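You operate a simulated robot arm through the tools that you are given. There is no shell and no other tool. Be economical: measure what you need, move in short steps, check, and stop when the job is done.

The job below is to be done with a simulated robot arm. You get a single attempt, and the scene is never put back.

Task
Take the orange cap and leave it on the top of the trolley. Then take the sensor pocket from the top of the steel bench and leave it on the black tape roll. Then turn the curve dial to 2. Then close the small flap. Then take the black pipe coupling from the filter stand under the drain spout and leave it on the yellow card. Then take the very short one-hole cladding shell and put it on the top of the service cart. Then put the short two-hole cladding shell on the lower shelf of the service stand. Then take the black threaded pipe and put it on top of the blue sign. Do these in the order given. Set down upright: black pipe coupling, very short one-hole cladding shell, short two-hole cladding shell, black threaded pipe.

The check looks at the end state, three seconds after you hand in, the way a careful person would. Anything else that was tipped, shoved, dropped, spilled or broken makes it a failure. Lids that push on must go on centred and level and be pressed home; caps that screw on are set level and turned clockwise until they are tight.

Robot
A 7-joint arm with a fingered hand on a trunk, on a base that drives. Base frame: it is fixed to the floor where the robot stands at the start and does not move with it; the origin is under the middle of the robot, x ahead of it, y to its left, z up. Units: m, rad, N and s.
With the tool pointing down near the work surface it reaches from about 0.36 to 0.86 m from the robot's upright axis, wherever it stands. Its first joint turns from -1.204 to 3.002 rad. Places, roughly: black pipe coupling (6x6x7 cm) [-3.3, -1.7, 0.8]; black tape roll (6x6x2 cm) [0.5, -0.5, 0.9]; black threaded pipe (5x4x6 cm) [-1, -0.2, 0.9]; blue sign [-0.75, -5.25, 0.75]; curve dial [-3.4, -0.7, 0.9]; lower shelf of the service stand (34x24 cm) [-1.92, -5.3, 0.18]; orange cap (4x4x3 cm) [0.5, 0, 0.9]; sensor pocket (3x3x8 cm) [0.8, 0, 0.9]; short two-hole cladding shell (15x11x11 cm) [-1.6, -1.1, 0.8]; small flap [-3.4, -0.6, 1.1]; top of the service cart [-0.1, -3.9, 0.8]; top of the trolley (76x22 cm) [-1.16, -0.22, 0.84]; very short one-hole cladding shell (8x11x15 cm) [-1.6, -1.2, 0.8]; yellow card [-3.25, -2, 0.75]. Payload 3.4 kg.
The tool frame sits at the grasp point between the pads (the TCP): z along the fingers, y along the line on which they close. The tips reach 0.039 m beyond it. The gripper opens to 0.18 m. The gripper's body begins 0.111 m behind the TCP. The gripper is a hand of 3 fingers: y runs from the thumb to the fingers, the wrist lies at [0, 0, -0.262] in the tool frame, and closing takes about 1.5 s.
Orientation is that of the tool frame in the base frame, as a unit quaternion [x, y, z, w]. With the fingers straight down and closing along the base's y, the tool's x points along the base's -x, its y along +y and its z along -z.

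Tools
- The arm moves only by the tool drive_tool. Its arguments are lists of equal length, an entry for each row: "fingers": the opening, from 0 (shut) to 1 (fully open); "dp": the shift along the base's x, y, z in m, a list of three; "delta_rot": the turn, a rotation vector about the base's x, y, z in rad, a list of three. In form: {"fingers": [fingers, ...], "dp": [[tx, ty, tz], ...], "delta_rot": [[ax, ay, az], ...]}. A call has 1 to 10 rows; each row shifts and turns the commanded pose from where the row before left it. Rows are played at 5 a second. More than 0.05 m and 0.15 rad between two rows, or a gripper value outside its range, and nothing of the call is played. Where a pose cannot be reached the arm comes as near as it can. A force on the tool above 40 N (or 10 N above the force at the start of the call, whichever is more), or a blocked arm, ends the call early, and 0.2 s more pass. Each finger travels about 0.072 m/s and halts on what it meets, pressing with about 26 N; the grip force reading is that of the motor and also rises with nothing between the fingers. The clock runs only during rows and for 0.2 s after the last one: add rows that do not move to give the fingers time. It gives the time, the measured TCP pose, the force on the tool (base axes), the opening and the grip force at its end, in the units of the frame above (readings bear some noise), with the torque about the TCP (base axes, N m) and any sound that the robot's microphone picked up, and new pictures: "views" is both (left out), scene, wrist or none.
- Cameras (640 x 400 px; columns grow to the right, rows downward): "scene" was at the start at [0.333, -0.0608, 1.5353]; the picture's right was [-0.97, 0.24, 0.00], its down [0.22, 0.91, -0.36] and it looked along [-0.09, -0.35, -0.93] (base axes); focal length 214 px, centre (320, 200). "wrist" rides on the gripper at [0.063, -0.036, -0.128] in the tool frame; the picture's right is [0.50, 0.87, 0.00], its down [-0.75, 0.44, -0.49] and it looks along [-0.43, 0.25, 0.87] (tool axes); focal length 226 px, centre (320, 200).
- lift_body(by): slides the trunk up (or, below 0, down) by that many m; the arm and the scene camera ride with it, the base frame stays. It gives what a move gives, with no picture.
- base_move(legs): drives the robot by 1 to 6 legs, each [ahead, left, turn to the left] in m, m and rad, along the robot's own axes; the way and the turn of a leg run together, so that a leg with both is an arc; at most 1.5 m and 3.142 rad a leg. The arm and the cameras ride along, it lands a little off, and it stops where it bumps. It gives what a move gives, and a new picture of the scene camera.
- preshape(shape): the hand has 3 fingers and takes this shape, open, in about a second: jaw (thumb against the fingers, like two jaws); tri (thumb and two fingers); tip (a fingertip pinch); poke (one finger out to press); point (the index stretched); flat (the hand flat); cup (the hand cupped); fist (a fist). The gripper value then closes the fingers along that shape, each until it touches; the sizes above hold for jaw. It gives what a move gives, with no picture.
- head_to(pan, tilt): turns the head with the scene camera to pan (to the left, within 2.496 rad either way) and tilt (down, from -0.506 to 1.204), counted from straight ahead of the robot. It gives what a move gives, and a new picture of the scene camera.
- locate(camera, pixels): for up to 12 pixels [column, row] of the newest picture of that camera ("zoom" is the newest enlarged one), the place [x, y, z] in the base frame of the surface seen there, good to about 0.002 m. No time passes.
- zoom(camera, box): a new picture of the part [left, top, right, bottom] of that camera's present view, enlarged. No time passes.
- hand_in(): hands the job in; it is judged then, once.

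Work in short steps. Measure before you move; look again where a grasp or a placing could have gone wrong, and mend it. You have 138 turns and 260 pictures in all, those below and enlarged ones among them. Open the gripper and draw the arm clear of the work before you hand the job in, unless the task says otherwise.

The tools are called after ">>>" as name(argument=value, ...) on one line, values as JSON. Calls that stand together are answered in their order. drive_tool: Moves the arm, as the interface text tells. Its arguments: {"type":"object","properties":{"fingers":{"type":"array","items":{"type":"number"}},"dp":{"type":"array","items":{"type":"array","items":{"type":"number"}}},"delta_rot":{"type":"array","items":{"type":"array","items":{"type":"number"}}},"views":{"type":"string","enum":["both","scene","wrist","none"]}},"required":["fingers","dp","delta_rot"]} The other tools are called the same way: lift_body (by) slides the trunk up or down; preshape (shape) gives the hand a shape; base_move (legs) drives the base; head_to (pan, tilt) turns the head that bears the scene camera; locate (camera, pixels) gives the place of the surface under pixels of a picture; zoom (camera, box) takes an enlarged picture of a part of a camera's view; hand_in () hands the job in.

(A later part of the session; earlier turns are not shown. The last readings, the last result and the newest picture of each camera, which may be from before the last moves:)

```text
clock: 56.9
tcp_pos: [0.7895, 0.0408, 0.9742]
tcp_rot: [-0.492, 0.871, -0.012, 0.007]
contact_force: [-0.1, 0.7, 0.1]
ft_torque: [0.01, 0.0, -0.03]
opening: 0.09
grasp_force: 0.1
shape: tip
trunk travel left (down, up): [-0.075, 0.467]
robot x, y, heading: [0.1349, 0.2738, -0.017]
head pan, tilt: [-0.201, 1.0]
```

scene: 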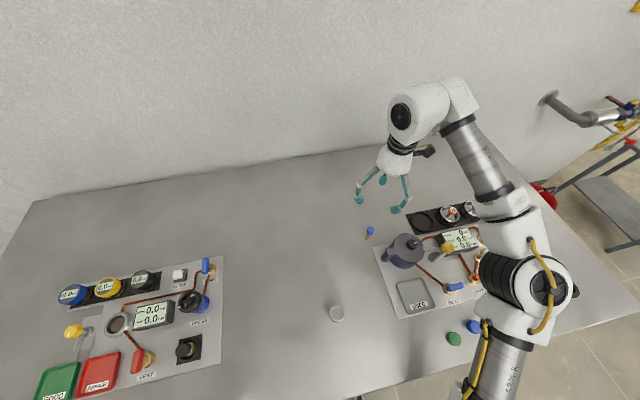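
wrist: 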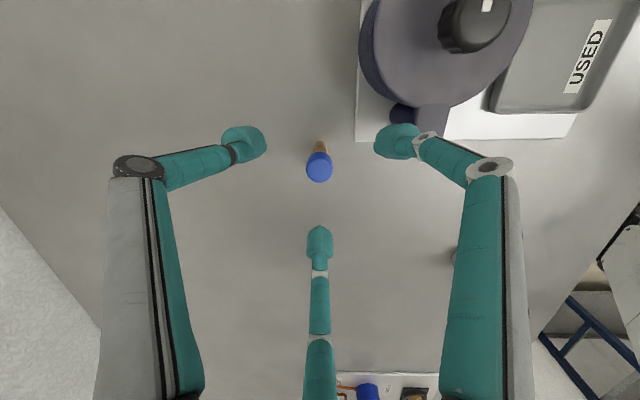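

Centred. I narrow the fingers to clear the pot handle, descend 29 mm and close.

>>> drive_tool(fingers=[0.33, 0.33, 0.33, 0.33, 0.1, 0.0, 0.0, 0.0], dp=[[0.001, -0.001, 0], [0, 0, 0], [0, 0, -0.029], [0, 0, 0], [0, 0, 0], [0, 0, 0], [0, 0, 0], [0, 0, 0]], delta_rot=[[0, 0, 0], [0, 0, 0], [0, 0, 0], [0, 0, 0], [0, 0, 0], [0, 0, 0], [0, 0, 0], [0, 0, 0]], views="wrist")

>>> drive_tool(fingers=[0, 0, 0, 0], dp=[[0, 0, 0.03], [0, 0, 0.04], [0, 0, 0.04], [0, 0, 0]], delta_rot=[[0, 0, 0], [0, 0, 0], [0, 0, 0], [0, 0, 0]])

```text
clock: 58.7
tcp_pos: [0.7924, 0.0377, 0.9453]
tcp_rot: [-0.492, 0.87, -0.011, 0.006]
contact_force: [0.4, 0.8, 0.2]
ft_torque: [0.01, 0.01, -0.02]
opening: 0.0149
grasp_force: 26.3
shape: tip
trunk travel left (down, up): [-0.075, 0.467]
robot x, y, heading: [0.1344, 0.2771, -0.013]
head pan, tilt: [-0.201, 1.0]
```

wrist: 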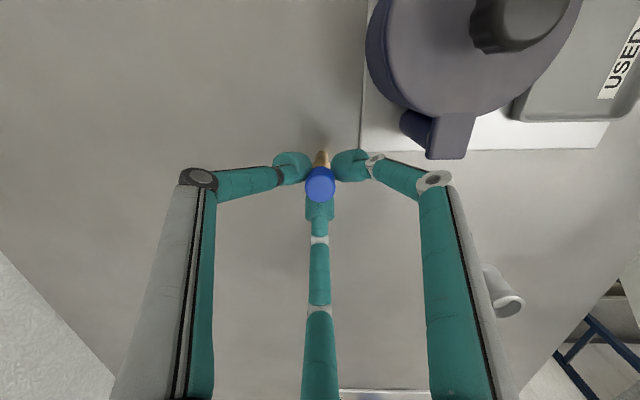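

```text
clock: 59.7
tcp_pos: [0.7909, 0.0366, 1.0569]
tcp_rot: [-0.492, 0.871, -0.011, 0.007]
contact_force: [-0.2, 0.0, -2.0]
ft_torque: [0.0, -0.02, 0.01]
opening: 0.0152
grasp_force: 26.1
shape: tip
trunk travel left (down, up): [-0.075, 0.467]
robot x, y, heading: [0.1378, 0.2799, -0.017]
head pan, tilt: [-0.201, 1.0]
```

scene: 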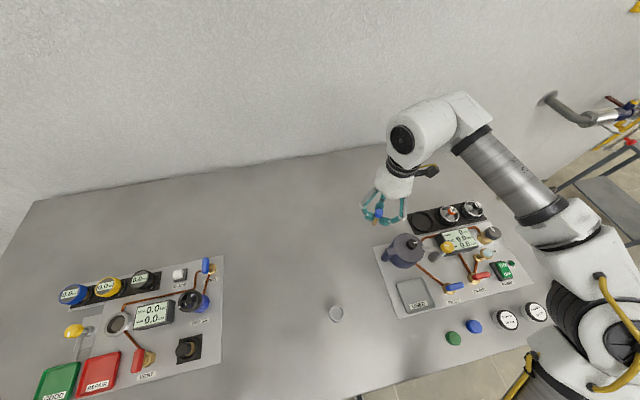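
wrist: 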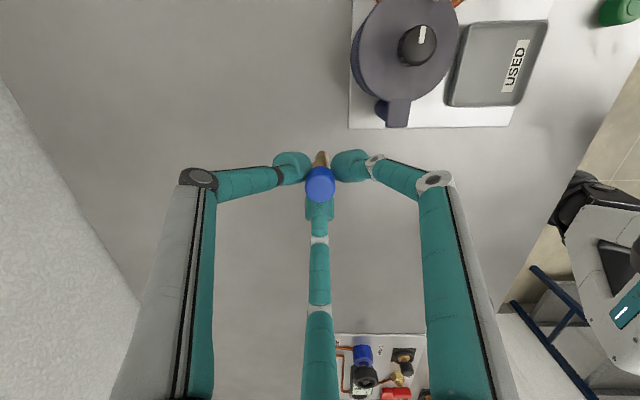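

Held at 26 N. I move to a clear patch near (0.75,0.19) and tilt the hand ~54° with the fingers swinging away.

>>> drive_tool(fingers=[0, 0, 0, 0, 0, 0, 0, 0, 0, 0], dp=[[-0.01, 0.045, 0], [-0.01, 0.045, 0], [-0.01, 0.04, 0], [0, 0.02, 0], [0, 0, 0], [0, 0, 0], [0, 0, 0], [0, 0, 0], [0, 0, 0], [0, 0, 0]], delta_rot=[[0, 0, 0], [0, 0, 0], [-0.0724, -0.12, 0], [-0.0724, -0.12, 0], [-0.0724, -0.12, 0], [-0.0724, -0.12, 0], [-0.0724, -0.12, 0], [-0.0724, -0.12, 0], [-0.0724, -0.12, 0], [0, 0, 0]])

```text
clock: 61.9
tcp_pos: [0.7409, 0.1268, 1.0418]
tcp_rot: [-0.431, 0.763, -0.42, 0.238]
contact_force: [-0.4, 0.0, -1.6]
ft_torque: [-0.01, 0.08, 0.02]
opening: 0.0147
grasp_force: 25.5
shape: tip
out of reach, approached as far as the arm can: row 2, 3, 4, 6, 7, 8, 9
trunk travel left (down, up): [-0.075, 0.467]
robot x, y, heading: [0.1357, 0.2797, -0.015]
head pan, tilt: [-0.201, 1.0]
```

scene: 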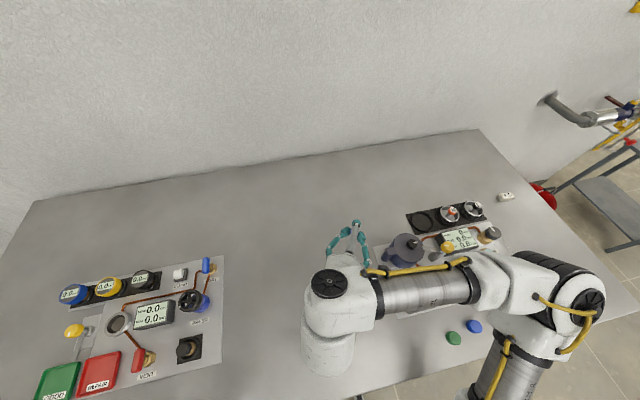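
wrist: 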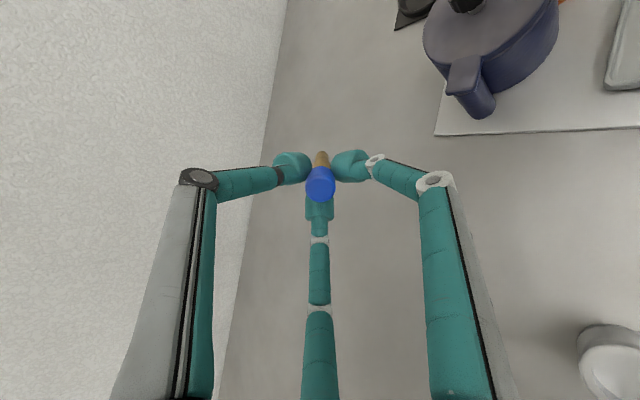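

Tilt is ~58° and the pocket is still held. I lower toward the bench in steps, stopping on contact.

>>> drive_tool(fingers=[0, 0, 0, 0, 0], dp=[[0, 0, -0.04], [0, 0, -0.04], [0, 0, -0.03], [0, 0, 0], [0, 0, 0]], delta_rot=[[0, 0, 0], [0, 0, 0], [0, 0, 0], [0, 0, 0], [0, 0, 0]])

```text
clock: 63.1
tcp_pos: [0.7402, 0.1228, 0.932]
tcp_rot: [-0.432, 0.763, -0.419, 0.237]
contact_force: [0.3, -0.1, -1.7]
ft_torque: [-0.02, 0.0, 0.02]
opening: 0.0149
grasp_force: 25.9
shape: tip
out of reach, approached as far as the arm can: row 3
trunk travel left (down, up): [-0.075, 0.467]
robot x, y, heading: [0.1397, 0.2714, -0.016]
head pan, tilt: [-0.201, 1.0]
```

scene: 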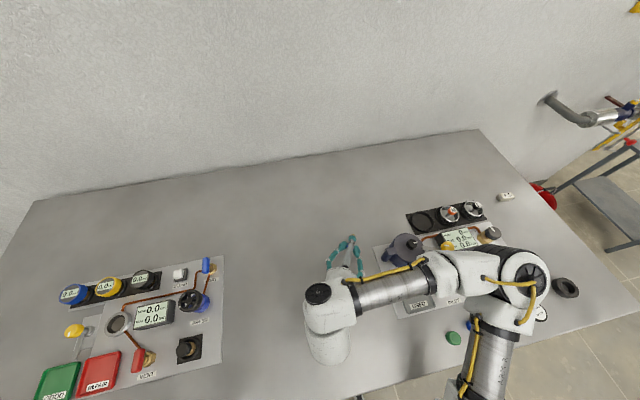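
wrist: 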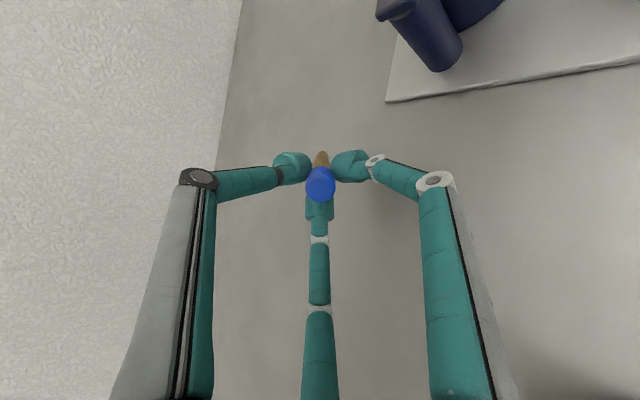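

Reducer cup lies under the wrist but with clearance (~0.1 m). I creep down the last 2 cm.

>>> drive_tool(fingers=[0, 0, 0, 0, 0], dp=[[0, 0, -0.008], [0, 0, -0.006], [0, 0, -0.005], [0, 0, -0.004], [0, 0, 0]], delta_rot=[[0, 0, 0], [0, 0, 0], [0, 0, 0], [0, 0, 0], [0, 0, 0]], views="wrist")

```text
clock: 64.3
tcp_pos: [0.7394, 0.1207, 0.9098]
tcp_rot: [-0.431, 0.763, -0.419, 0.239]
contact_force: [-1.9, 1.4, 2.8]
ft_torque: [-0.05, -0.15, 0.01]
opening: 0.0149
grasp_force: 25.8
shape: tip
trunk travel left (down, up): [-0.075, 0.467]
robot x, y, heading: [0.1393, 0.277, -0.018]
head pan, tilt: [-0.201, 1.0]
```

wrist: 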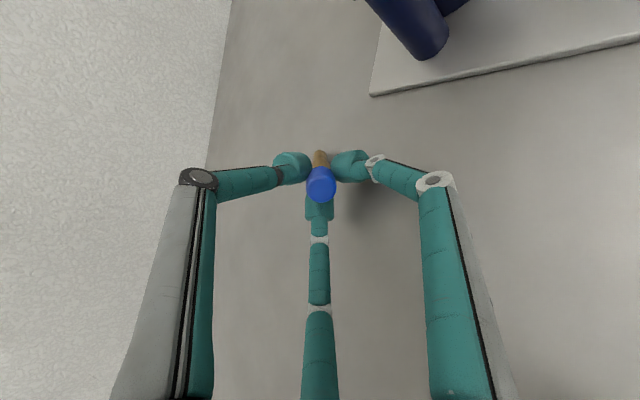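

Stem touches (Fz rose to +2.8). I open a bit and let it settle between the lower fingers.

>>> drive_tool(fingers=[0.15, 0.22, 0.3, 0.35, 0.35], dp=[[0, 0, 0], [0, 0, 0], [0, 0, 0], [0, 0, 0], [0, 0, 0]], delta_rot=[[0, 0, 0], [0, 0, 0], [0, 0, 0], [0, 0, 0], [0, 0, 0]])

```text
clock: 65.5
tcp_pos: [0.7401, 0.1207, 0.9105]
tcp_rot: [-0.432, 0.763, -0.419, 0.238]
contact_force: [-0.1, 0.6, -0.2]
ft_torque: [0.04, -0.03, 0.02]
opening: 0.0624
grasp_force: 0.0
shape: tip
trunk travel left (down, up): [-0.075, 0.467]
robot x, y, heading: [0.1391, 0.2781, -0.011]
head pan, tilt: [-0.201, 1.0]
```

scene: 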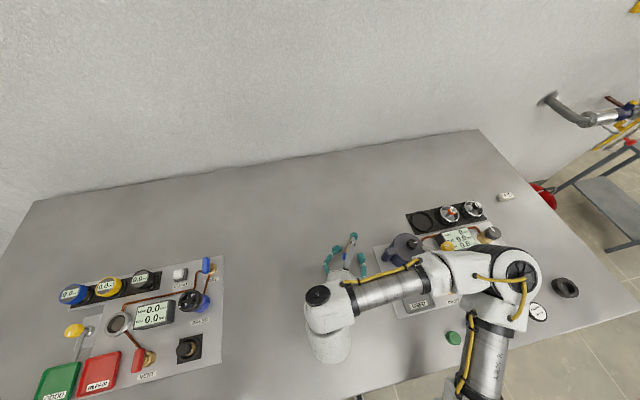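
wrist: 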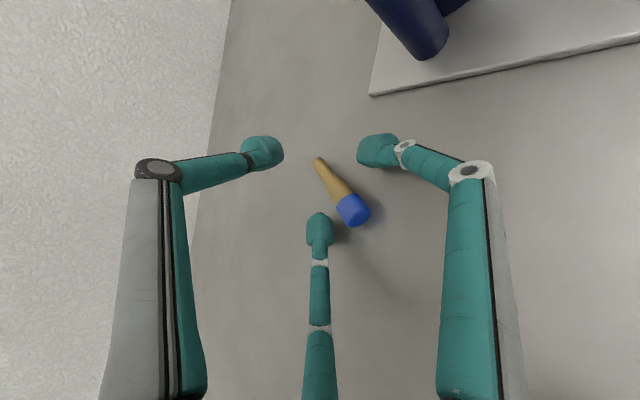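

It lies between the lower fingers. I withdraw along the tool axis, then turn the tool back to vertical.

>>> drive_tool(fingers=[0.45, 0.5, 0.5, 0.5, 0.5, 0.5, 0.5, 0.5, 0.5, 0.5], dp=[[-0.022, 0.013, 0.016], [-0.032, 0.02, 0.028], [-0.025, 0.015, 0.04], [0, 0, 0.045], [0, 0, 0.04], [0, 0, 0], [0, 0, 0], [0, 0, 0], [0, 0, 0], [0, 0, 0]], delta_rot=[[0, 0, 0], [0, 0, 0], [0, 0, 0], [0.0724, 0.12, 0], [0.0724, 0.12, 0], [0.0724, 0.12, 0], [0.0724, 0.12, 0], [0.0724, 0.12, 0], [0.0724, 0.12, 0], [0.0724, 0.12, 0]])

```text
clock: 67.7
tcp_pos: [0.6703, 0.1195, 1.0834]
tcp_rot: [-0.491, 0.871, -0.01, 0.006]
contact_force: [-0.8, -0.2, -0.5]
ft_torque: [-0.01, 0.01, 0.0]
opening: 0.0897
grasp_force: 0.0
shape: tip
out of reach, approached as far as the arm can: row 1, 2, 3
trunk travel left (down, up): [-0.075, 0.467]
robot x, y, heading: [0.1358, 0.2804, -0.017]
head pan, tilt: [-0.201, 1.0]
```

scene: 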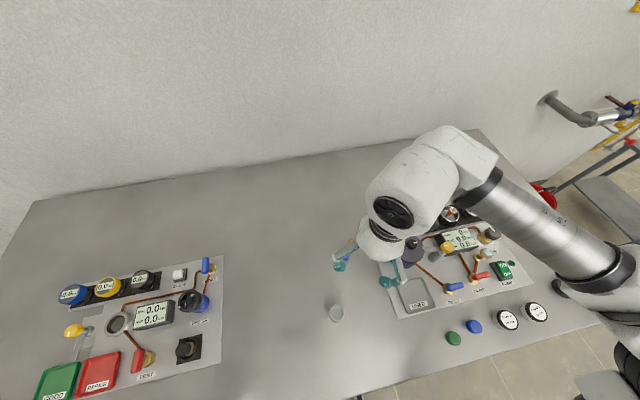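
wrist: 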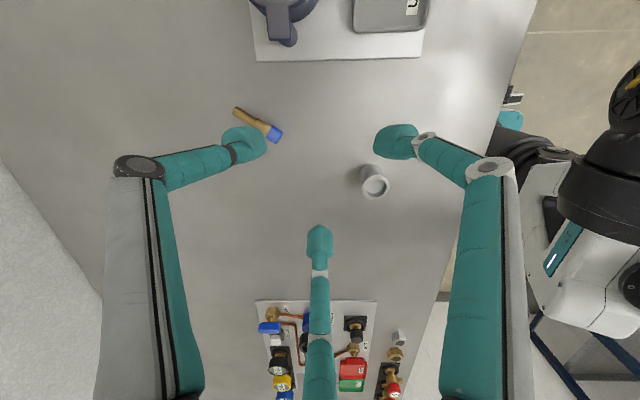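

The pocket lies at wrist (235,108)–(278,136). I measure it.

>>> locate(camera="wrist", pixels=[[236, 110], [248, 117], [258, 123], [266, 130], [272, 132], [277, 136]])

>>> zoom(camera="wrist", box=[220, 90, 300, 150])

```text
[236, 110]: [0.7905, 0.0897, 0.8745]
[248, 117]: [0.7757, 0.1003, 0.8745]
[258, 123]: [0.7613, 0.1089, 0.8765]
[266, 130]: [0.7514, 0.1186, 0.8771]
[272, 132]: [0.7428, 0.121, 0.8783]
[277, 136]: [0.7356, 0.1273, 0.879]
```

```text
6.67 times, centred on (260, 120) of wrist
```

zoom: 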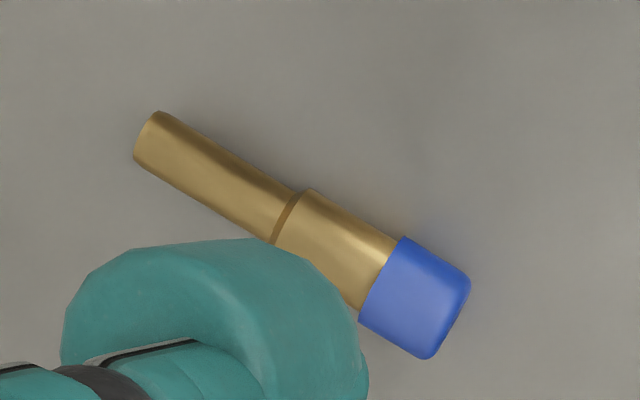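

I turn the hand +26° so one finger opposes the other two across the pocket, and move above its junction (0.762,0.109).

>>> drive_tool(fingers=[0.5, 0.5, 0.5, 0.5, 0.5, 0.5], dp=[[0.031, -0.0035, 0], [0.031, -0.0035, 0], [0.03, -0.0035, 0], [0, 0, -0.04], [0, 0, -0.04], [0, 0, 0]], delta_rot=[[0, 0, 0.15], [0, 0, 0.15], [0, 0, 0.15], [0, 0, 0], [0, 0, 0], [0, 0, 0]], views="wrist")

```text
clock: 69.1
tcp_pos: [0.7588, 0.1097, 1.0071]
tcp_rot: [-0.674, 0.739, -0.01, 0.01]
contact_force: [-0.1, 0.0, 0.1]
ft_torque: [-0.02, -0.03, -0.01]
opening: 0.0896
grasp_force: 0.2
shape: tip
trunk travel left (down, up): [-0.075, 0.467]
robot x, y, heading: [0.1422, 0.274, -0.019]
head pan, tilt: [-0.201, 1.0]
```

wrist: 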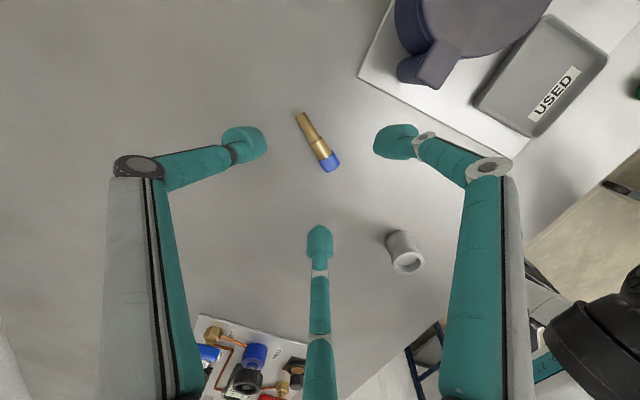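

Orientation is right: the right finger is perpendicular to the pocket's axis. I descend to z≈0.93 and look.

>>> drive_tool(fingers=[0.5, 0.5, 0.5, 0.5], dp=[[0.003, -0.001, -0.04], [0, 0, -0.035], [0, 0, 0], [0, 0, 0]], delta_rot=[[0, 0, 0], [0, 0, 0], [0, 0, 0], [0, 0, 0]], views="wrist")

```text
clock: 70.1
tcp_pos: [0.7635, 0.1081, 0.931]
tcp_rot: [-0.673, 0.739, -0.009, 0.008]
contact_force: [0.1, 0.2, 0.2]
ft_torque: [-0.01, 0.0, -0.01]
opening: 0.0897
grasp_force: 0.0
shape: tip
trunk travel left (down, up): [-0.075, 0.467]
robot x, y, heading: [0.1385, 0.2772, -0.017]
head pan, tilt: [-0.201, 1.0]
```

wrist: 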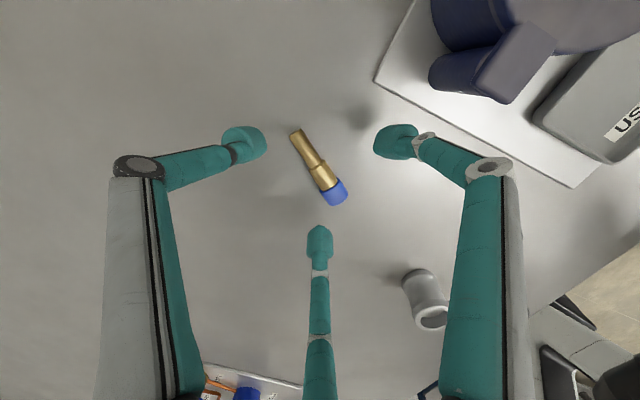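

The bottom finger would meet the head's end; I shift the hand ~9 mm to the image left (base +0.008,+0.004), lower to 0.901, and close slowly.

>>> drive_tool(fingers=[0.5, 0.5, 0.35, 0.25, 0.15, 0.1, 0, 0, 0], dp=[[0.008, 0.004, 0], [0, 0, -0.03], [0, 0, 0], [0, 0, 0], [0, 0, 0], [0, 0, 0], [0, 0, 0], [0, 0, 0], [0, 0, 0]], delta_rot=[[0, 0, 0], [0, 0, 0], [0, 0, 0], [0, 0, 0], [0, 0, 0], [0, 0, 0], [0, 0, 0], [0, 0, 0], [0, 0, 0]], views="wrist")

```text
clock: 72.1
tcp_pos: [0.7739, 0.1117, 0.902]
tcp_rot: [-0.673, 0.739, -0.01, 0.009]
contact_force: [0.5, -0.1, -0.3]
ft_torque: [-0.07, -0.01, 0.03]
opening: 0.0
grasp_force: 26.1
shape: tip
trunk travel left (down, up): [-0.075, 0.467]
robot x, y, heading: [0.1383, 0.2793, -0.016]
head pan, tilt: [-0.201, 1.0]
```

wrist: 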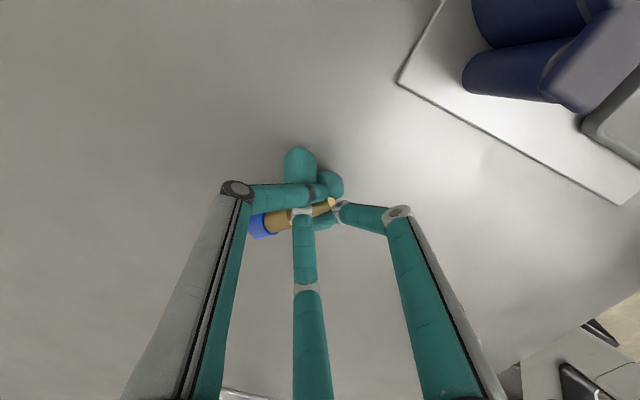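

The pocket slipped aside and the fingers closed past it. I reopen slowly and look.

>>> drive_tool(fingers=[0.15, 0.3, 0.45, 0.55, 0.55, 0.55, 0.55], dp=[[0, 0, 0], [0, 0, 0], [0, 0, 0], [0, 0, 0], [0, 0, 0.03], [0, 0, 0.04], [0, 0, 0]], delta_rot=[[0, 0, 0], [0, 0, 0], [0, 0, 0], [0, 0, 0], [0, 0, 0], [0, 0, 0], [0, 0, 0]], views="wrist")

```text
clock: 73.7
tcp_pos: [0.7738, 0.1121, 0.9709]
tcp_rot: [-0.674, 0.738, -0.01, 0.009]
contact_force: [0.0, -0.1, 1.0]
ft_torque: [0.03, -0.02, 0.0]
opening: 0.0985
grasp_force: 0.1
shape: tip
trunk travel left (down, up): [-0.075, 0.467]
robot x, y, heading: [0.1393, 0.2743, -0.016]
head pan, tilt: [-0.201, 1.0]
```

wrist: 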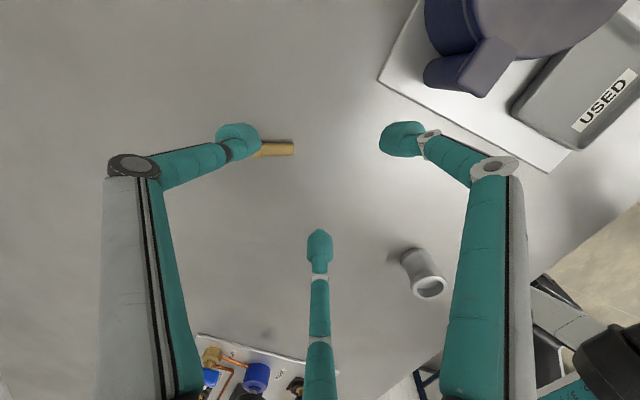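

The pocket is now partly hidden under the left finger. I raise and shift the hand to see it.

>>> drive_tool(fingers=[0.55, 0.55, 0.55], dp=[[0.02, 0.01, 0.04], [0.025, 0.01, 0.03], [0, 0, 0]], delta_rot=[[0, 0, 0], [0, 0, 0], [0, 0, 0]])

```text
clock: 74.5
tcp_pos: [0.8011, 0.1071, 1.0294]
tcp_rot: [-0.673, 0.74, -0.009, 0.008]
contact_force: [0.8, 0.8, -0.9]
ft_torque: [0.01, 0.03, 0.03]
opening: 0.0986
grasp_force: 0.1
shape: tip
out of reach, approached as far as the arm can: row 2
trunk travel left (down, up): [-0.075, 0.467]
robot x, y, heading: [0.1351, 0.276, -0.018]
head pan, tilt: [-0.201, 1.0]
```

scene: 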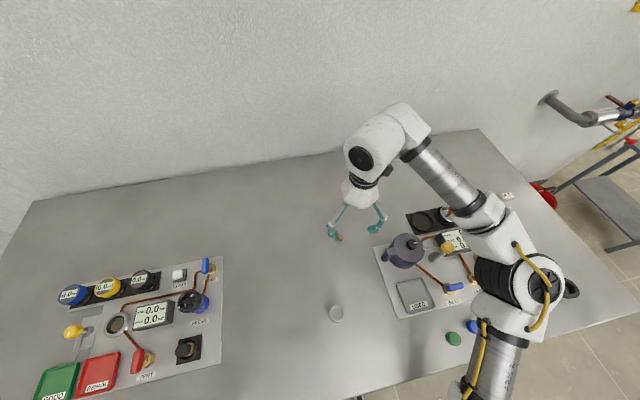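
wrist: 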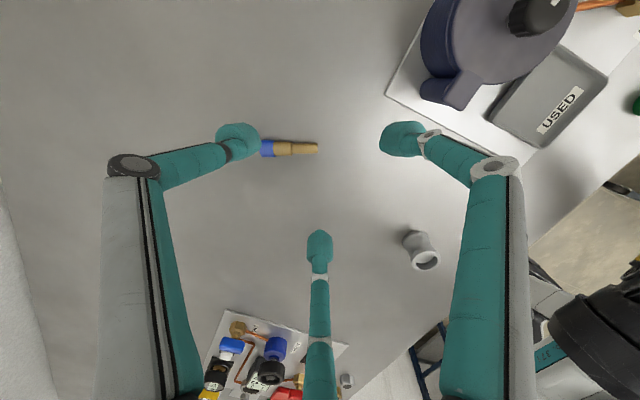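

I measure the pocket: stem tip (315,148), blue edge (274,149), head left (262,148).

>>> locate(camera="wrist", pixels=[[315, 148], [293, 148], [276, 148], [268, 147], [263, 147]])

>>> zoom(camera="wrist", box=[240, 120, 340, 180])

```text
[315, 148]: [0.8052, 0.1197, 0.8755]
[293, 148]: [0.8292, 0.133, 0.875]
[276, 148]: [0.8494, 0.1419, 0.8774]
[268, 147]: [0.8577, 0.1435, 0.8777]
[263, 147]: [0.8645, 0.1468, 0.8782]
```

```text
6.40 times, centred on (290, 150) of wrist
```

zoom: 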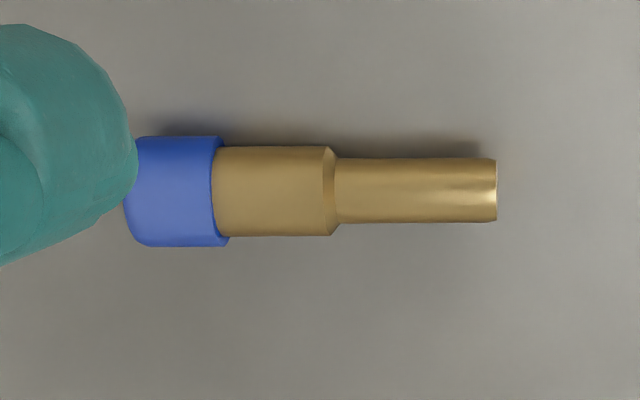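

I'll grip the head with one finger at its end and two on its sides (hand yaw +29.5°). First I shift the base 0.06 ahead and 0.12 left for reach.

>>> base_move(legs=[[0.06, 0.12, 0]])

>>> drive_tool(fingers=[0.5, 0.5, 0.5, 0.5, 0.5], dp=[[0, -0.03, 0.01], [0, -0.03, 0.01], [0, -0.02, 0.01], [0, 0, 0], [0, 0, 0]], delta_rot=[[0, 0, 0.13], [0, 0, 0.13], [0, 0, 0.13], [0, 0, 0.125], [0, 0, 0]], views="wrist")

```text
clock: 75.8
tcp_pos: [0.8621, 0.2182, 1.0287]
tcp_rot: [-0.673, 0.74, -0.007, 0.011]
contact_force: [0.5, -0.2, 1.0]
ft_torque: [0.03, 0.05, 0.01]
opening: 0.0982
grasp_force: 0.0
shape: tip
trunk travel left (down, up): [-0.075, 0.467]
robot x, y, heading: [0.1999, 0.3961, -0.016]
head pan, tilt: [-0.201, 1.0]
```

scene: 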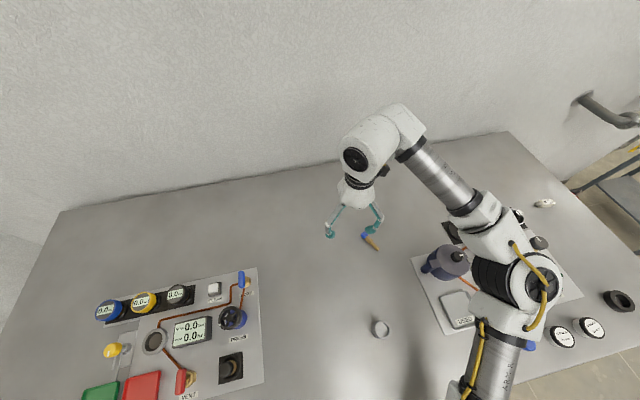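

```text
clock: 77.0
tcp_pos: [0.8566, 0.1529, 1.0669]
tcp_rot: [0.838, -0.545, 0.013, -0.012]
contact_force: [0.2, -0.3, -0.7]
ft_torque: [0.06, -0.01, -0.01]
opening: 0.0905
grasp_force: 0.1
shape: tip
trunk travel left (down, up): [-0.075, 0.467]
robot x, y, heading: [0.1945, 0.3916, -0.015]
head pan, tilt: [-0.201, 1.0]
```

wrist: 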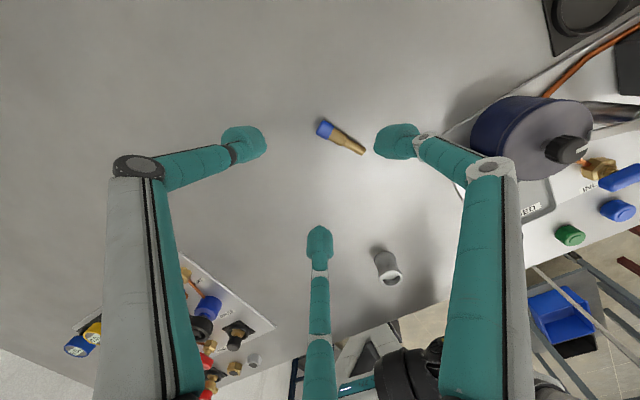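

Head end faces the left finger as intended. I re-measure ends.

>>> locate(camera="wrist", pixels=[[318, 128], [324, 130], [331, 134], [345, 142], [362, 151]])

>>> zoom(camera="wrist", box=[300, 110, 380, 160])

```text
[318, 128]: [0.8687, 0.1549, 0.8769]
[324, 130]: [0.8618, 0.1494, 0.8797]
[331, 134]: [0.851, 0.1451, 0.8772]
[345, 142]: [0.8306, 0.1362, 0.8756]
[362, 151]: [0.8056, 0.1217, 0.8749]
```

```text
8.00 times, centred on (340, 135) of wrist
```

zoom: 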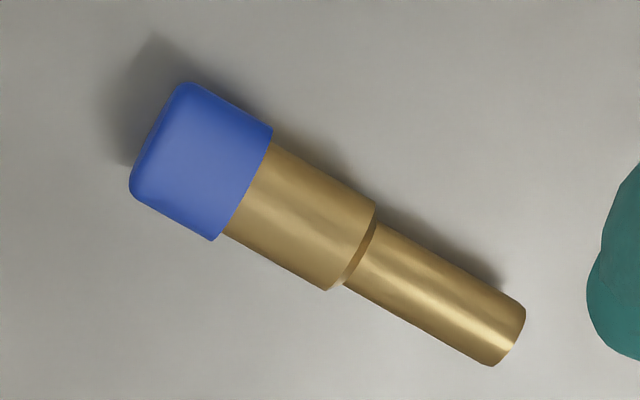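

Head end centre ≈ (0.870,0.154), axis at 27.7°. I centre just inside it and descend to z≈0.93.

>>> drive_tool(fingers=[0.5, 0.5, 0.5, 0.5, 0.5], dp=[[0.0105, -0.001, -0.04], [0, 0, -0.045], [0, 0, -0.045], [0, 0, -0.007], [0, 0, 0]], delta_rot=[[0, 0, 0.06], [0, 0, 0], [0, 0, 0], [0, 0, 0], [0, 0, 0]], views="wrist")

```text
clock: 78.2
tcp_pos: [0.8707, 0.161, 0.9312]
tcp_rot: [0.855, -0.518, 0.013, -0.008]
contact_force: [-0.1, 0.2, 0.1]
ft_torque: [-0.03, 0.01, 0.02]
opening: 0.0908
grasp_force: 0.0
shape: tip
trunk travel left (down, up): [-0.075, 0.467]
robot x, y, heading: [0.1978, 0.3976, -0.021]
head pan, tilt: [-0.201, 1.0]
```

wrist: 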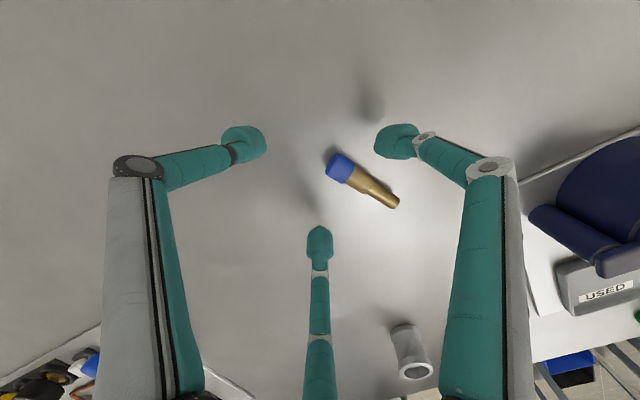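

>>> locate(camera="wrist", pixels=[[328, 163], [337, 166], [345, 172], [362, 183]])

```text
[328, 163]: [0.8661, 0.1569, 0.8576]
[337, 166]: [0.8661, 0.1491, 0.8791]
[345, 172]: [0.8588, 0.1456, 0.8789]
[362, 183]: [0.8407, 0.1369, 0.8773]
```

Head end ≈ (0.870,0.151); I correct by (-0.004,-0.011), lower 29 mm and close.

>>> drive_tool(fingers=[0.5, 0.5, 0.5, 0.35, 0.25, 0.15, 0.1, 0.0, 0], dp=[[-0.004, -0.011, 0], [0, 0, -0.028], [0, 0, 0], [0, 0, 0], [0, 0, 0], [0, 0, 0], [0, 0, 0], [0, 0, 0], [0, 0, 0]], delta_rot=[[0, 0, 0], [0, 0, 0], [0, 0, 0], [0, 0, 0], [0, 0, 0], [0, 0, 0], [0, 0, 0], [0, 0, 0], [0, 0, 0]], views="wrist")

```text
clock: 80.2
tcp_pos: [0.8628, 0.1364, 0.9003]
tcp_rot: [0.854, -0.519, 0.011, -0.014]
contact_force: [-0.4, 0.6, -1.0]
ft_torque: [-0.02, -0.06, -0.01]
opening: 0.0001
grasp_force: 25.8
shape: tip
trunk travel left (down, up): [-0.075, 0.467]
robot x, y, heading: [0.199, 0.3925, -0.021]
head pan, tilt: [-0.201, 1.0]
```

wrist: 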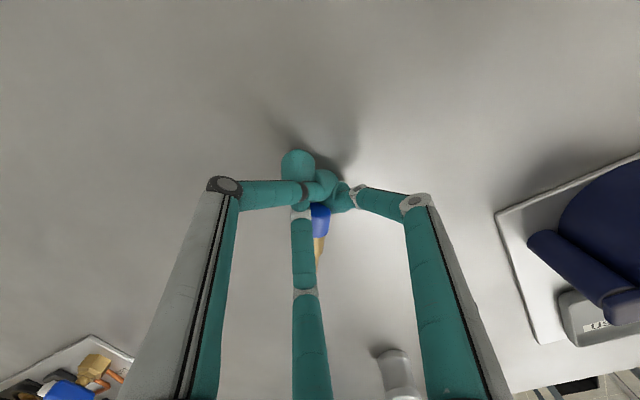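

Slipped again — the fingers cross past it. I reopen carefully and look at how it lies now.

>>> drive_tool(fingers=[0.15, 0.3, 0.45, 0.55, 0.55, 0.55, 0.55, 0.55], dp=[[0, 0, 0], [0, 0, 0], [0, 0, 0], [0, 0, 0], [0, 0, 0.03], [0, 0, 0.04], [0, 0, 0.04], [0, 0, 0]], delta_rot=[[0, 0, 0], [0, 0, 0], [0, 0, 0], [0, 0, 0], [0, 0, 0], [0, 0, 0], [0, 0, 0], [0, 0, 0]])

```text
clock: 82.0
tcp_pos: [0.8634, 0.1453, 1.0094]
tcp_rot: [0.854, -0.519, 0.011, -0.013]
contact_force: [0.4, -0.4, 0.4]
ft_torque: [-0.02, -0.02, -0.01]
opening: 0.0982
grasp_force: 0.1
shape: tip
trunk travel left (down, up): [-0.075, 0.467]
robot x, y, heading: [0.1977, 0.3968, -0.016]
head pan, tilt: [-0.201, 1.0]
```

scene: 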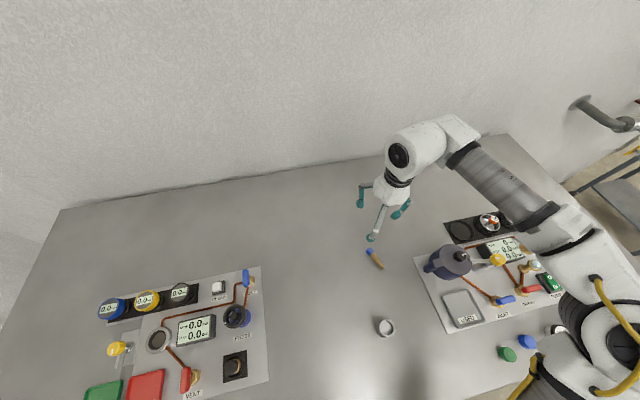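
wrist: 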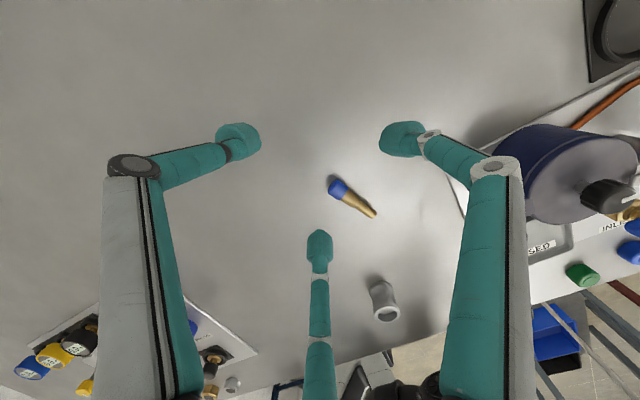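

I measure how it lies now.

>>> locate(camera="wrist", pixels=[[333, 185], [340, 190], [346, 194], [358, 204], [373, 214], [383, 310]])

```text
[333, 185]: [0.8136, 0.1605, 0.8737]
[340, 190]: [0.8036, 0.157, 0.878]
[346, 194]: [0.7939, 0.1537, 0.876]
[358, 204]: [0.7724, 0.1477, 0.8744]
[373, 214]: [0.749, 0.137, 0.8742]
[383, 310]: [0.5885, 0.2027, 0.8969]
```

It lies with the stem toward the robot: head end (0.816,0.162), stem (0.746,0.135). I'll take it with the hand tilted ~57° along its axis, straddling the stem and gripping the head — the reverse of the laying pose. First I back off, yaw -0.11 and tilt.

>>> drive_tool(fingers=[0.5, 0.5, 0.5, 0.5, 0.5, 0.5, 0.5, 0.5, 0.5, 0.5], dp=[[-0.04, -0.008, 0.025], [-0.04, -0.008, 0.025], [-0.04, -0.008, 0], [-0.02, 0, 0], [0, 0, 0], [0, 0, 0], [0, 0, 0], [0, 0, 0], [0, 0, 0], [0, 0, 0]], delta_rot=[[0, 0, -0.113], [0, 0, 0], [0.05, -0.131, 0], [0.05, -0.131, 0], [0.05, -0.131, 0], [0.05, -0.131, 0], [0.05, -0.131, 0], [0.05, -0.131, 0], [0.05, -0.131, 0], [0, 0, 0]])

```text
clock: 84.2
tcp_pos: [0.7218, 0.1192, 1.0599]
tcp_rot: [0.718, -0.497, 0.28, -0.398]
contact_force: [0.4, -0.1, 0.5]
ft_torque: [0.01, 0.01, -0.01]
opening: 0.0905
grasp_force: 0.1
shape: tip
trunk travel left (down, up): [-0.075, 0.467]
robot x, y, heading: [0.1981, 0.3965, -0.016]
head pan, tilt: [-0.201, 1.0]
```

scene: 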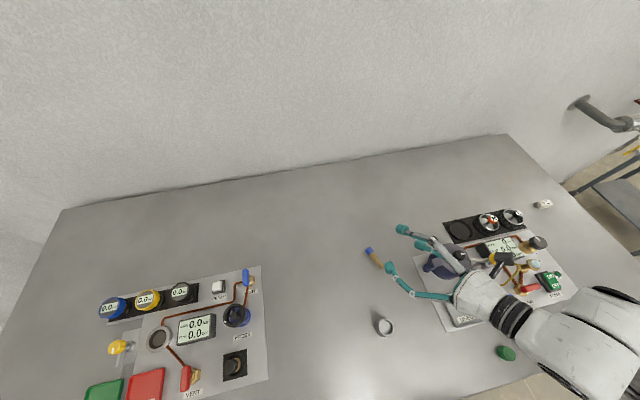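
wrist: 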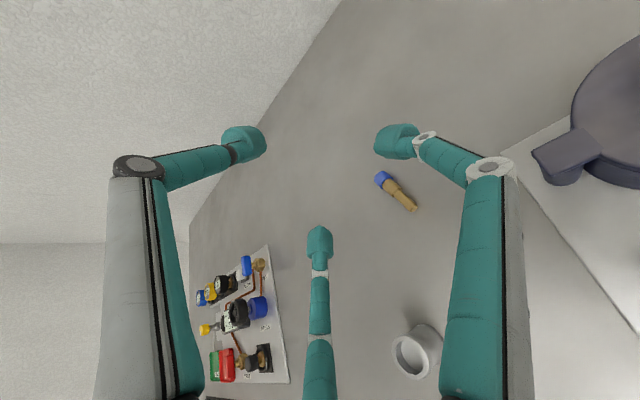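

Reached fully. To keep the hand body clear of the pot handle (~(0.70,0.01)), I yaw the hand -0.22 and move to (0.773,0.1535), lowering to z≈0.93 with fingers narrowed.

>>> drive_tool(fingers=[0.4, 0.35, 0.3, 0.25, 0.2, 0.2, 0.2], dp=[[0.025, 0.017, 0], [0.026, 0.017, 0], [0, 0, -0.045], [0, 0, -0.045], [0, 0, -0.03], [0, 0, 0], [0, 0, 0]], delta_rot=[[0, 0, -0.11], [0, 0, -0.11], [0, 0, 0], [0, 0, 0], [0, 0, 0], [0, 0, 0], [0, 0, 0]])

```text
clock: 85.8
tcp_pos: [0.771, 0.1526, 0.9416]
tcp_rot: [0.66, -0.574, 0.32, -0.364]
contact_force: [-0.2, 0.3, 0.5]
ft_torque: [-0.03, 0.02, 0.02]
opening: 0.0362
grasp_force: 0.1
shape: tip
trunk travel left (down, up): [-0.075, 0.467]
robot x, y, heading: [0.1947, 0.3969, -0.015]
head pan, tilt: [-0.201, 1.0]
```

scene: 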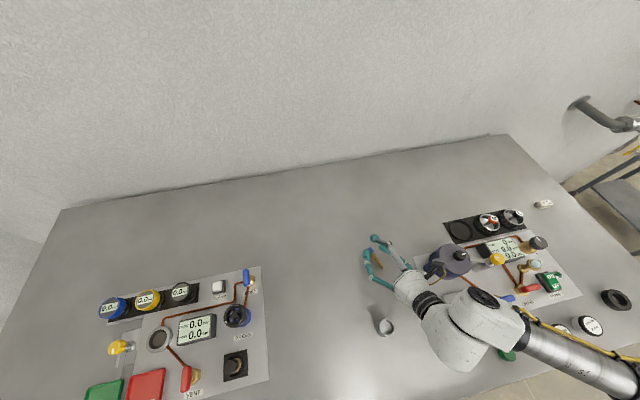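
wrist: 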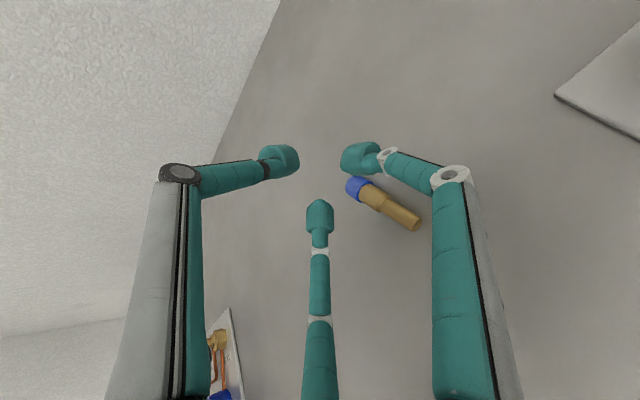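

The head sits ~8 mm toward the right finger; I verify numerically.

>>> locate(camera="wrist", pixels=[[352, 186], [358, 190], [364, 192], [380, 202], [414, 222]])

>>> zoom(camera="wrist", box=[260, 120, 440, 250])

```text
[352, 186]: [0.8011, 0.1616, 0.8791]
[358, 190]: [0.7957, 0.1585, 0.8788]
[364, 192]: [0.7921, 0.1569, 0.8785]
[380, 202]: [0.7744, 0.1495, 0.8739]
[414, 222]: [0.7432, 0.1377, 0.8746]
```

```text
3.08 times, centred on (350, 185) of wrist
```

zoom: 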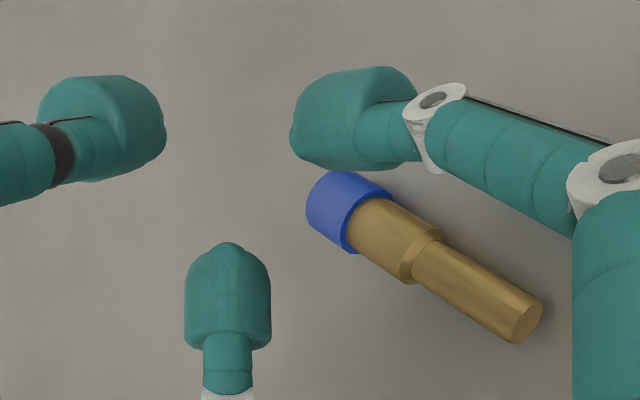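

Laterally it is centred within ~3 mm. I lower guarded to ~0.899 with fingers at 0.18.

>>> drive_tool(fingers=[0.19, 0.19, 0.19, 0.19, 0.19], dp=[[-0.002, 0.001, -0.02], [0, 0, -0.013], [0, 0, -0.006], [0, 0, -0.004], [0, 0, 0]], delta_rot=[[0, 0, 0], [0, 0, 0], [0, 0, 0], [0, 0, 0], [0, 0, 0]], views="wrist")

>>> zoom(camera="wrist", box=[260, 120, 440, 250])

```text
clock: 87.0
tcp_pos: [0.7716, 0.1544, 0.8996]
tcp_rot: [0.66, -0.574, 0.32, -0.365]
contact_force: [0.0, -0.4, -0.3]
ft_torque: [0.02, -0.03, -0.01]
opening: 0.0345
grasp_force: 0.0
shape: tip
trunk travel left (down, up): [-0.075, 0.467]
robot x, y, heading: [0.1973, 0.3939, -0.016]
head pan, tilt: [-0.201, 1.0]
```

wrist: 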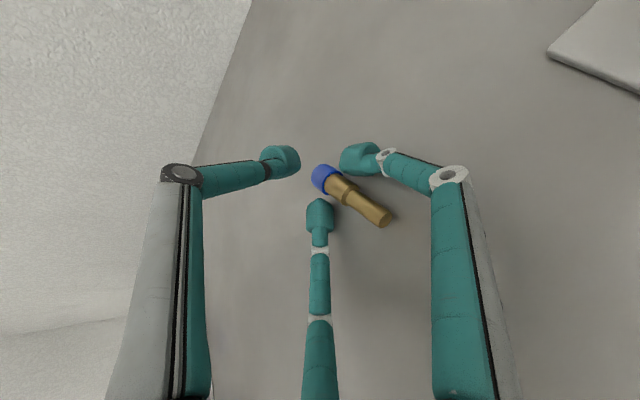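

```text
3.08 times, centred on (350, 185) of wrist
```

zoom: 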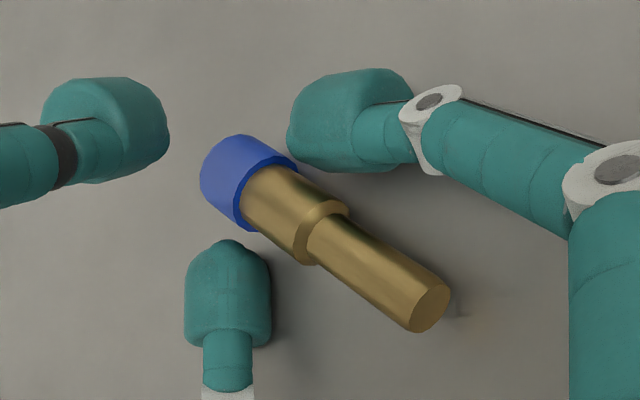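

The head is centred between the three tips. I lower 3 mm more and close.

>>> drive_tool(fingers=[0.19, 0.15, 0.1, 0.05, 0, 0, 0], dp=[[0, 0, -0.003], [0, 0, 0], [0, 0, 0], [0, 0, 0], [0, 0, 0], [0, 0, 0], [0, 0, 0]], delta_rot=[[0, 0, 0], [0, 0, 0], [0, 0, 0], [0, 0, 0], [0, 0, 0], [0, 0, 0], [0, 0, 0]], views="wrist")

>>> zoom(camera="wrist", box=[260, 120, 440, 250])

```text
clock: 88.6
tcp_pos: [0.771, 0.1553, 0.8978]
tcp_rot: [0.66, -0.571, 0.322, -0.366]
contact_force: [2.4, 0.7, 15.4]
ft_torque: [0.05, -0.5, 0.01]
opening: 0.0027
grasp_force: 25.7
shape: tip
trunk travel left (down, up): [-0.075, 0.467]
robot x, y, heading: [0.1994, 0.3955, -0.021]
head pan, tilt: [-0.201, 1.0]
```

wrist: 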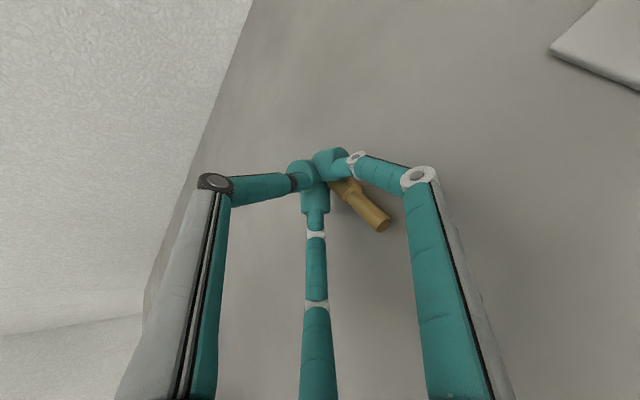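

```text
3.08 times, centred on (350, 185) of wrist
```

zoom: 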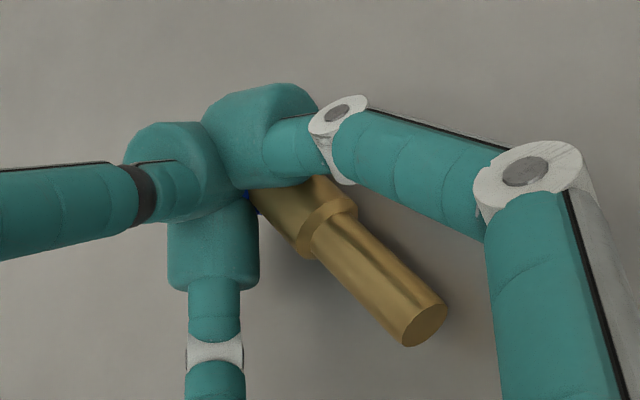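

The tips closed above the head (15 N up). I reopen to 0.2 and lower guarded until the fingertips just touch the bench.

>>> drive_tool(fingers=[0.1, 0.2, 0.2, 0.2, 0.2, 0.2, 0.2], dp=[[0, 0, 0.002], [0, 0, 0.001], [0, 0, 0], [0, 0, -0.004], [0, 0, -0.003], [0, 0, -0.003], [0, 0, -0.002]], delta_rot=[[0, 0, 0], [0, 0, 0], [0, 0, 0], [0, 0, 0], [0, 0, 0], [0, 0, 0], [0, 0, 0]], views="wrist")

>>> zoom(camera="wrist", box=[260, 120, 440, 250])

```text
clock: 90.2
tcp_pos: [0.7735, 0.1529, 0.8897]
tcp_rot: [0.66, -0.573, 0.321, -0.365]
contact_force: [-2.0, -0.1, 9.3]
ft_torque: [0.08, -0.15, 0.02]
opening: 0.035
grasp_force: 0.1
shape: tip
out of reach, approached as far as the arm can: row 7
trunk travel left (down, up): [-0.075, 0.467]
robot x, y, heading: [0.1997, 0.3936, -0.018]
head pan, tilt: [-0.201, 1.0]
```

wrist: 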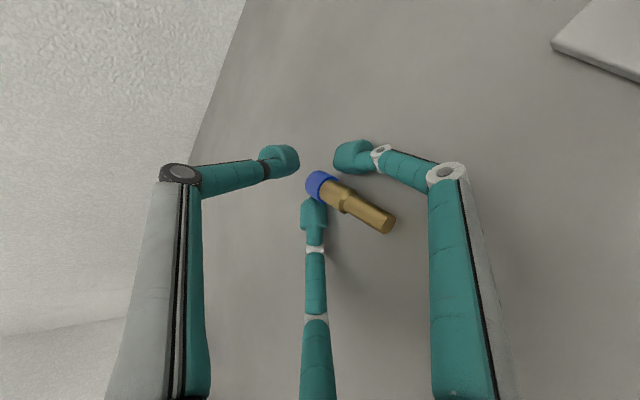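

```text
3.08 times, centred on (350, 185) of wrist
```

zoom: 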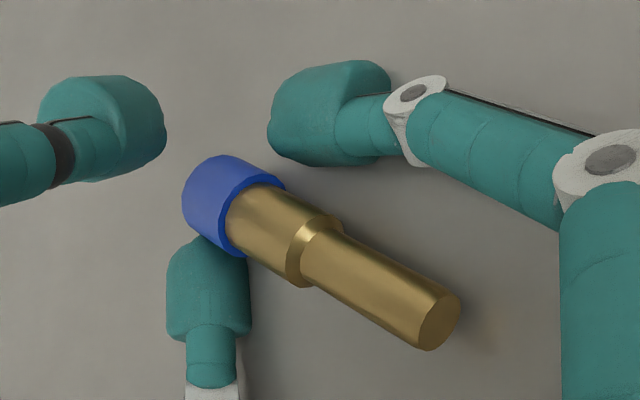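

Tips now touch the bench with the head between them. I close here.

>>> drive_tool(fingers=[0.15, 0.1, 0.05, 0, 0, 0, 0], dp=[[0, 0, 0.001], [0, 0, 0.001], [0, 0, 0], [0, 0, 0], [0, 0, 0], [0, 0, 0], [0, 0, 0]], delta_rot=[[0, 0, 0], [0, 0, 0], [0, 0, 0], [0, 0, 0], [0, 0, 0], [0, 0, 0], [0, 0, 0]], views="wrist")

>>> zoom(camera="wrist", box=[260, 120, 440, 250])

```text
clock: 91.8
tcp_pos: [0.7736, 0.153, 0.8887]
tcp_rot: [0.66, -0.573, 0.321, -0.365]
contact_force: [0.6, -0.9, 2.6]
ft_torque: [-0.02, 0.0, 0.02]
opening: 0.0155
grasp_force: 25.8
shape: tip
trunk travel left (down, up): [-0.075, 0.467]
robot x, y, heading: [0.1982, 0.3919, -0.013]
head pan, tilt: [-0.201, 1.0]
```

wrist: 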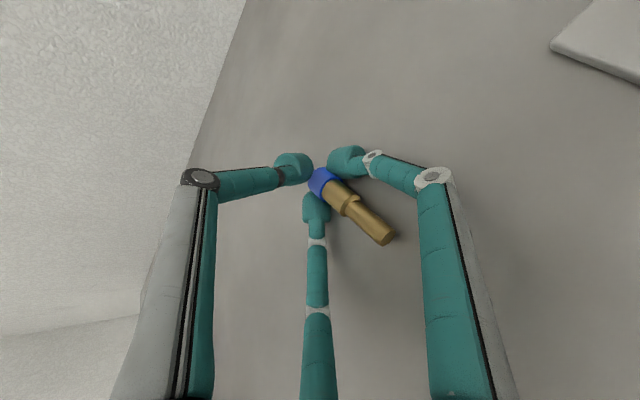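

```text
3.08 times, centred on (350, 185) of wrist
```

zoom: 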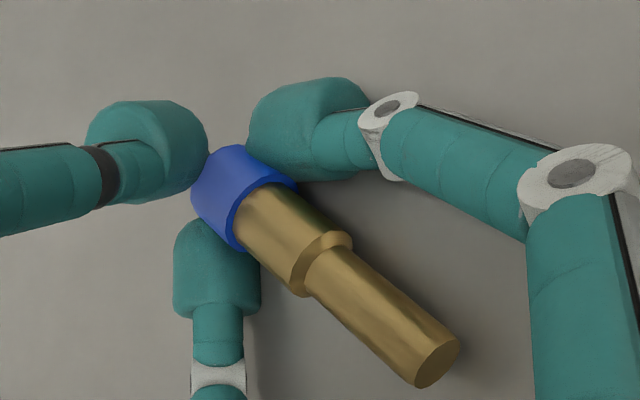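

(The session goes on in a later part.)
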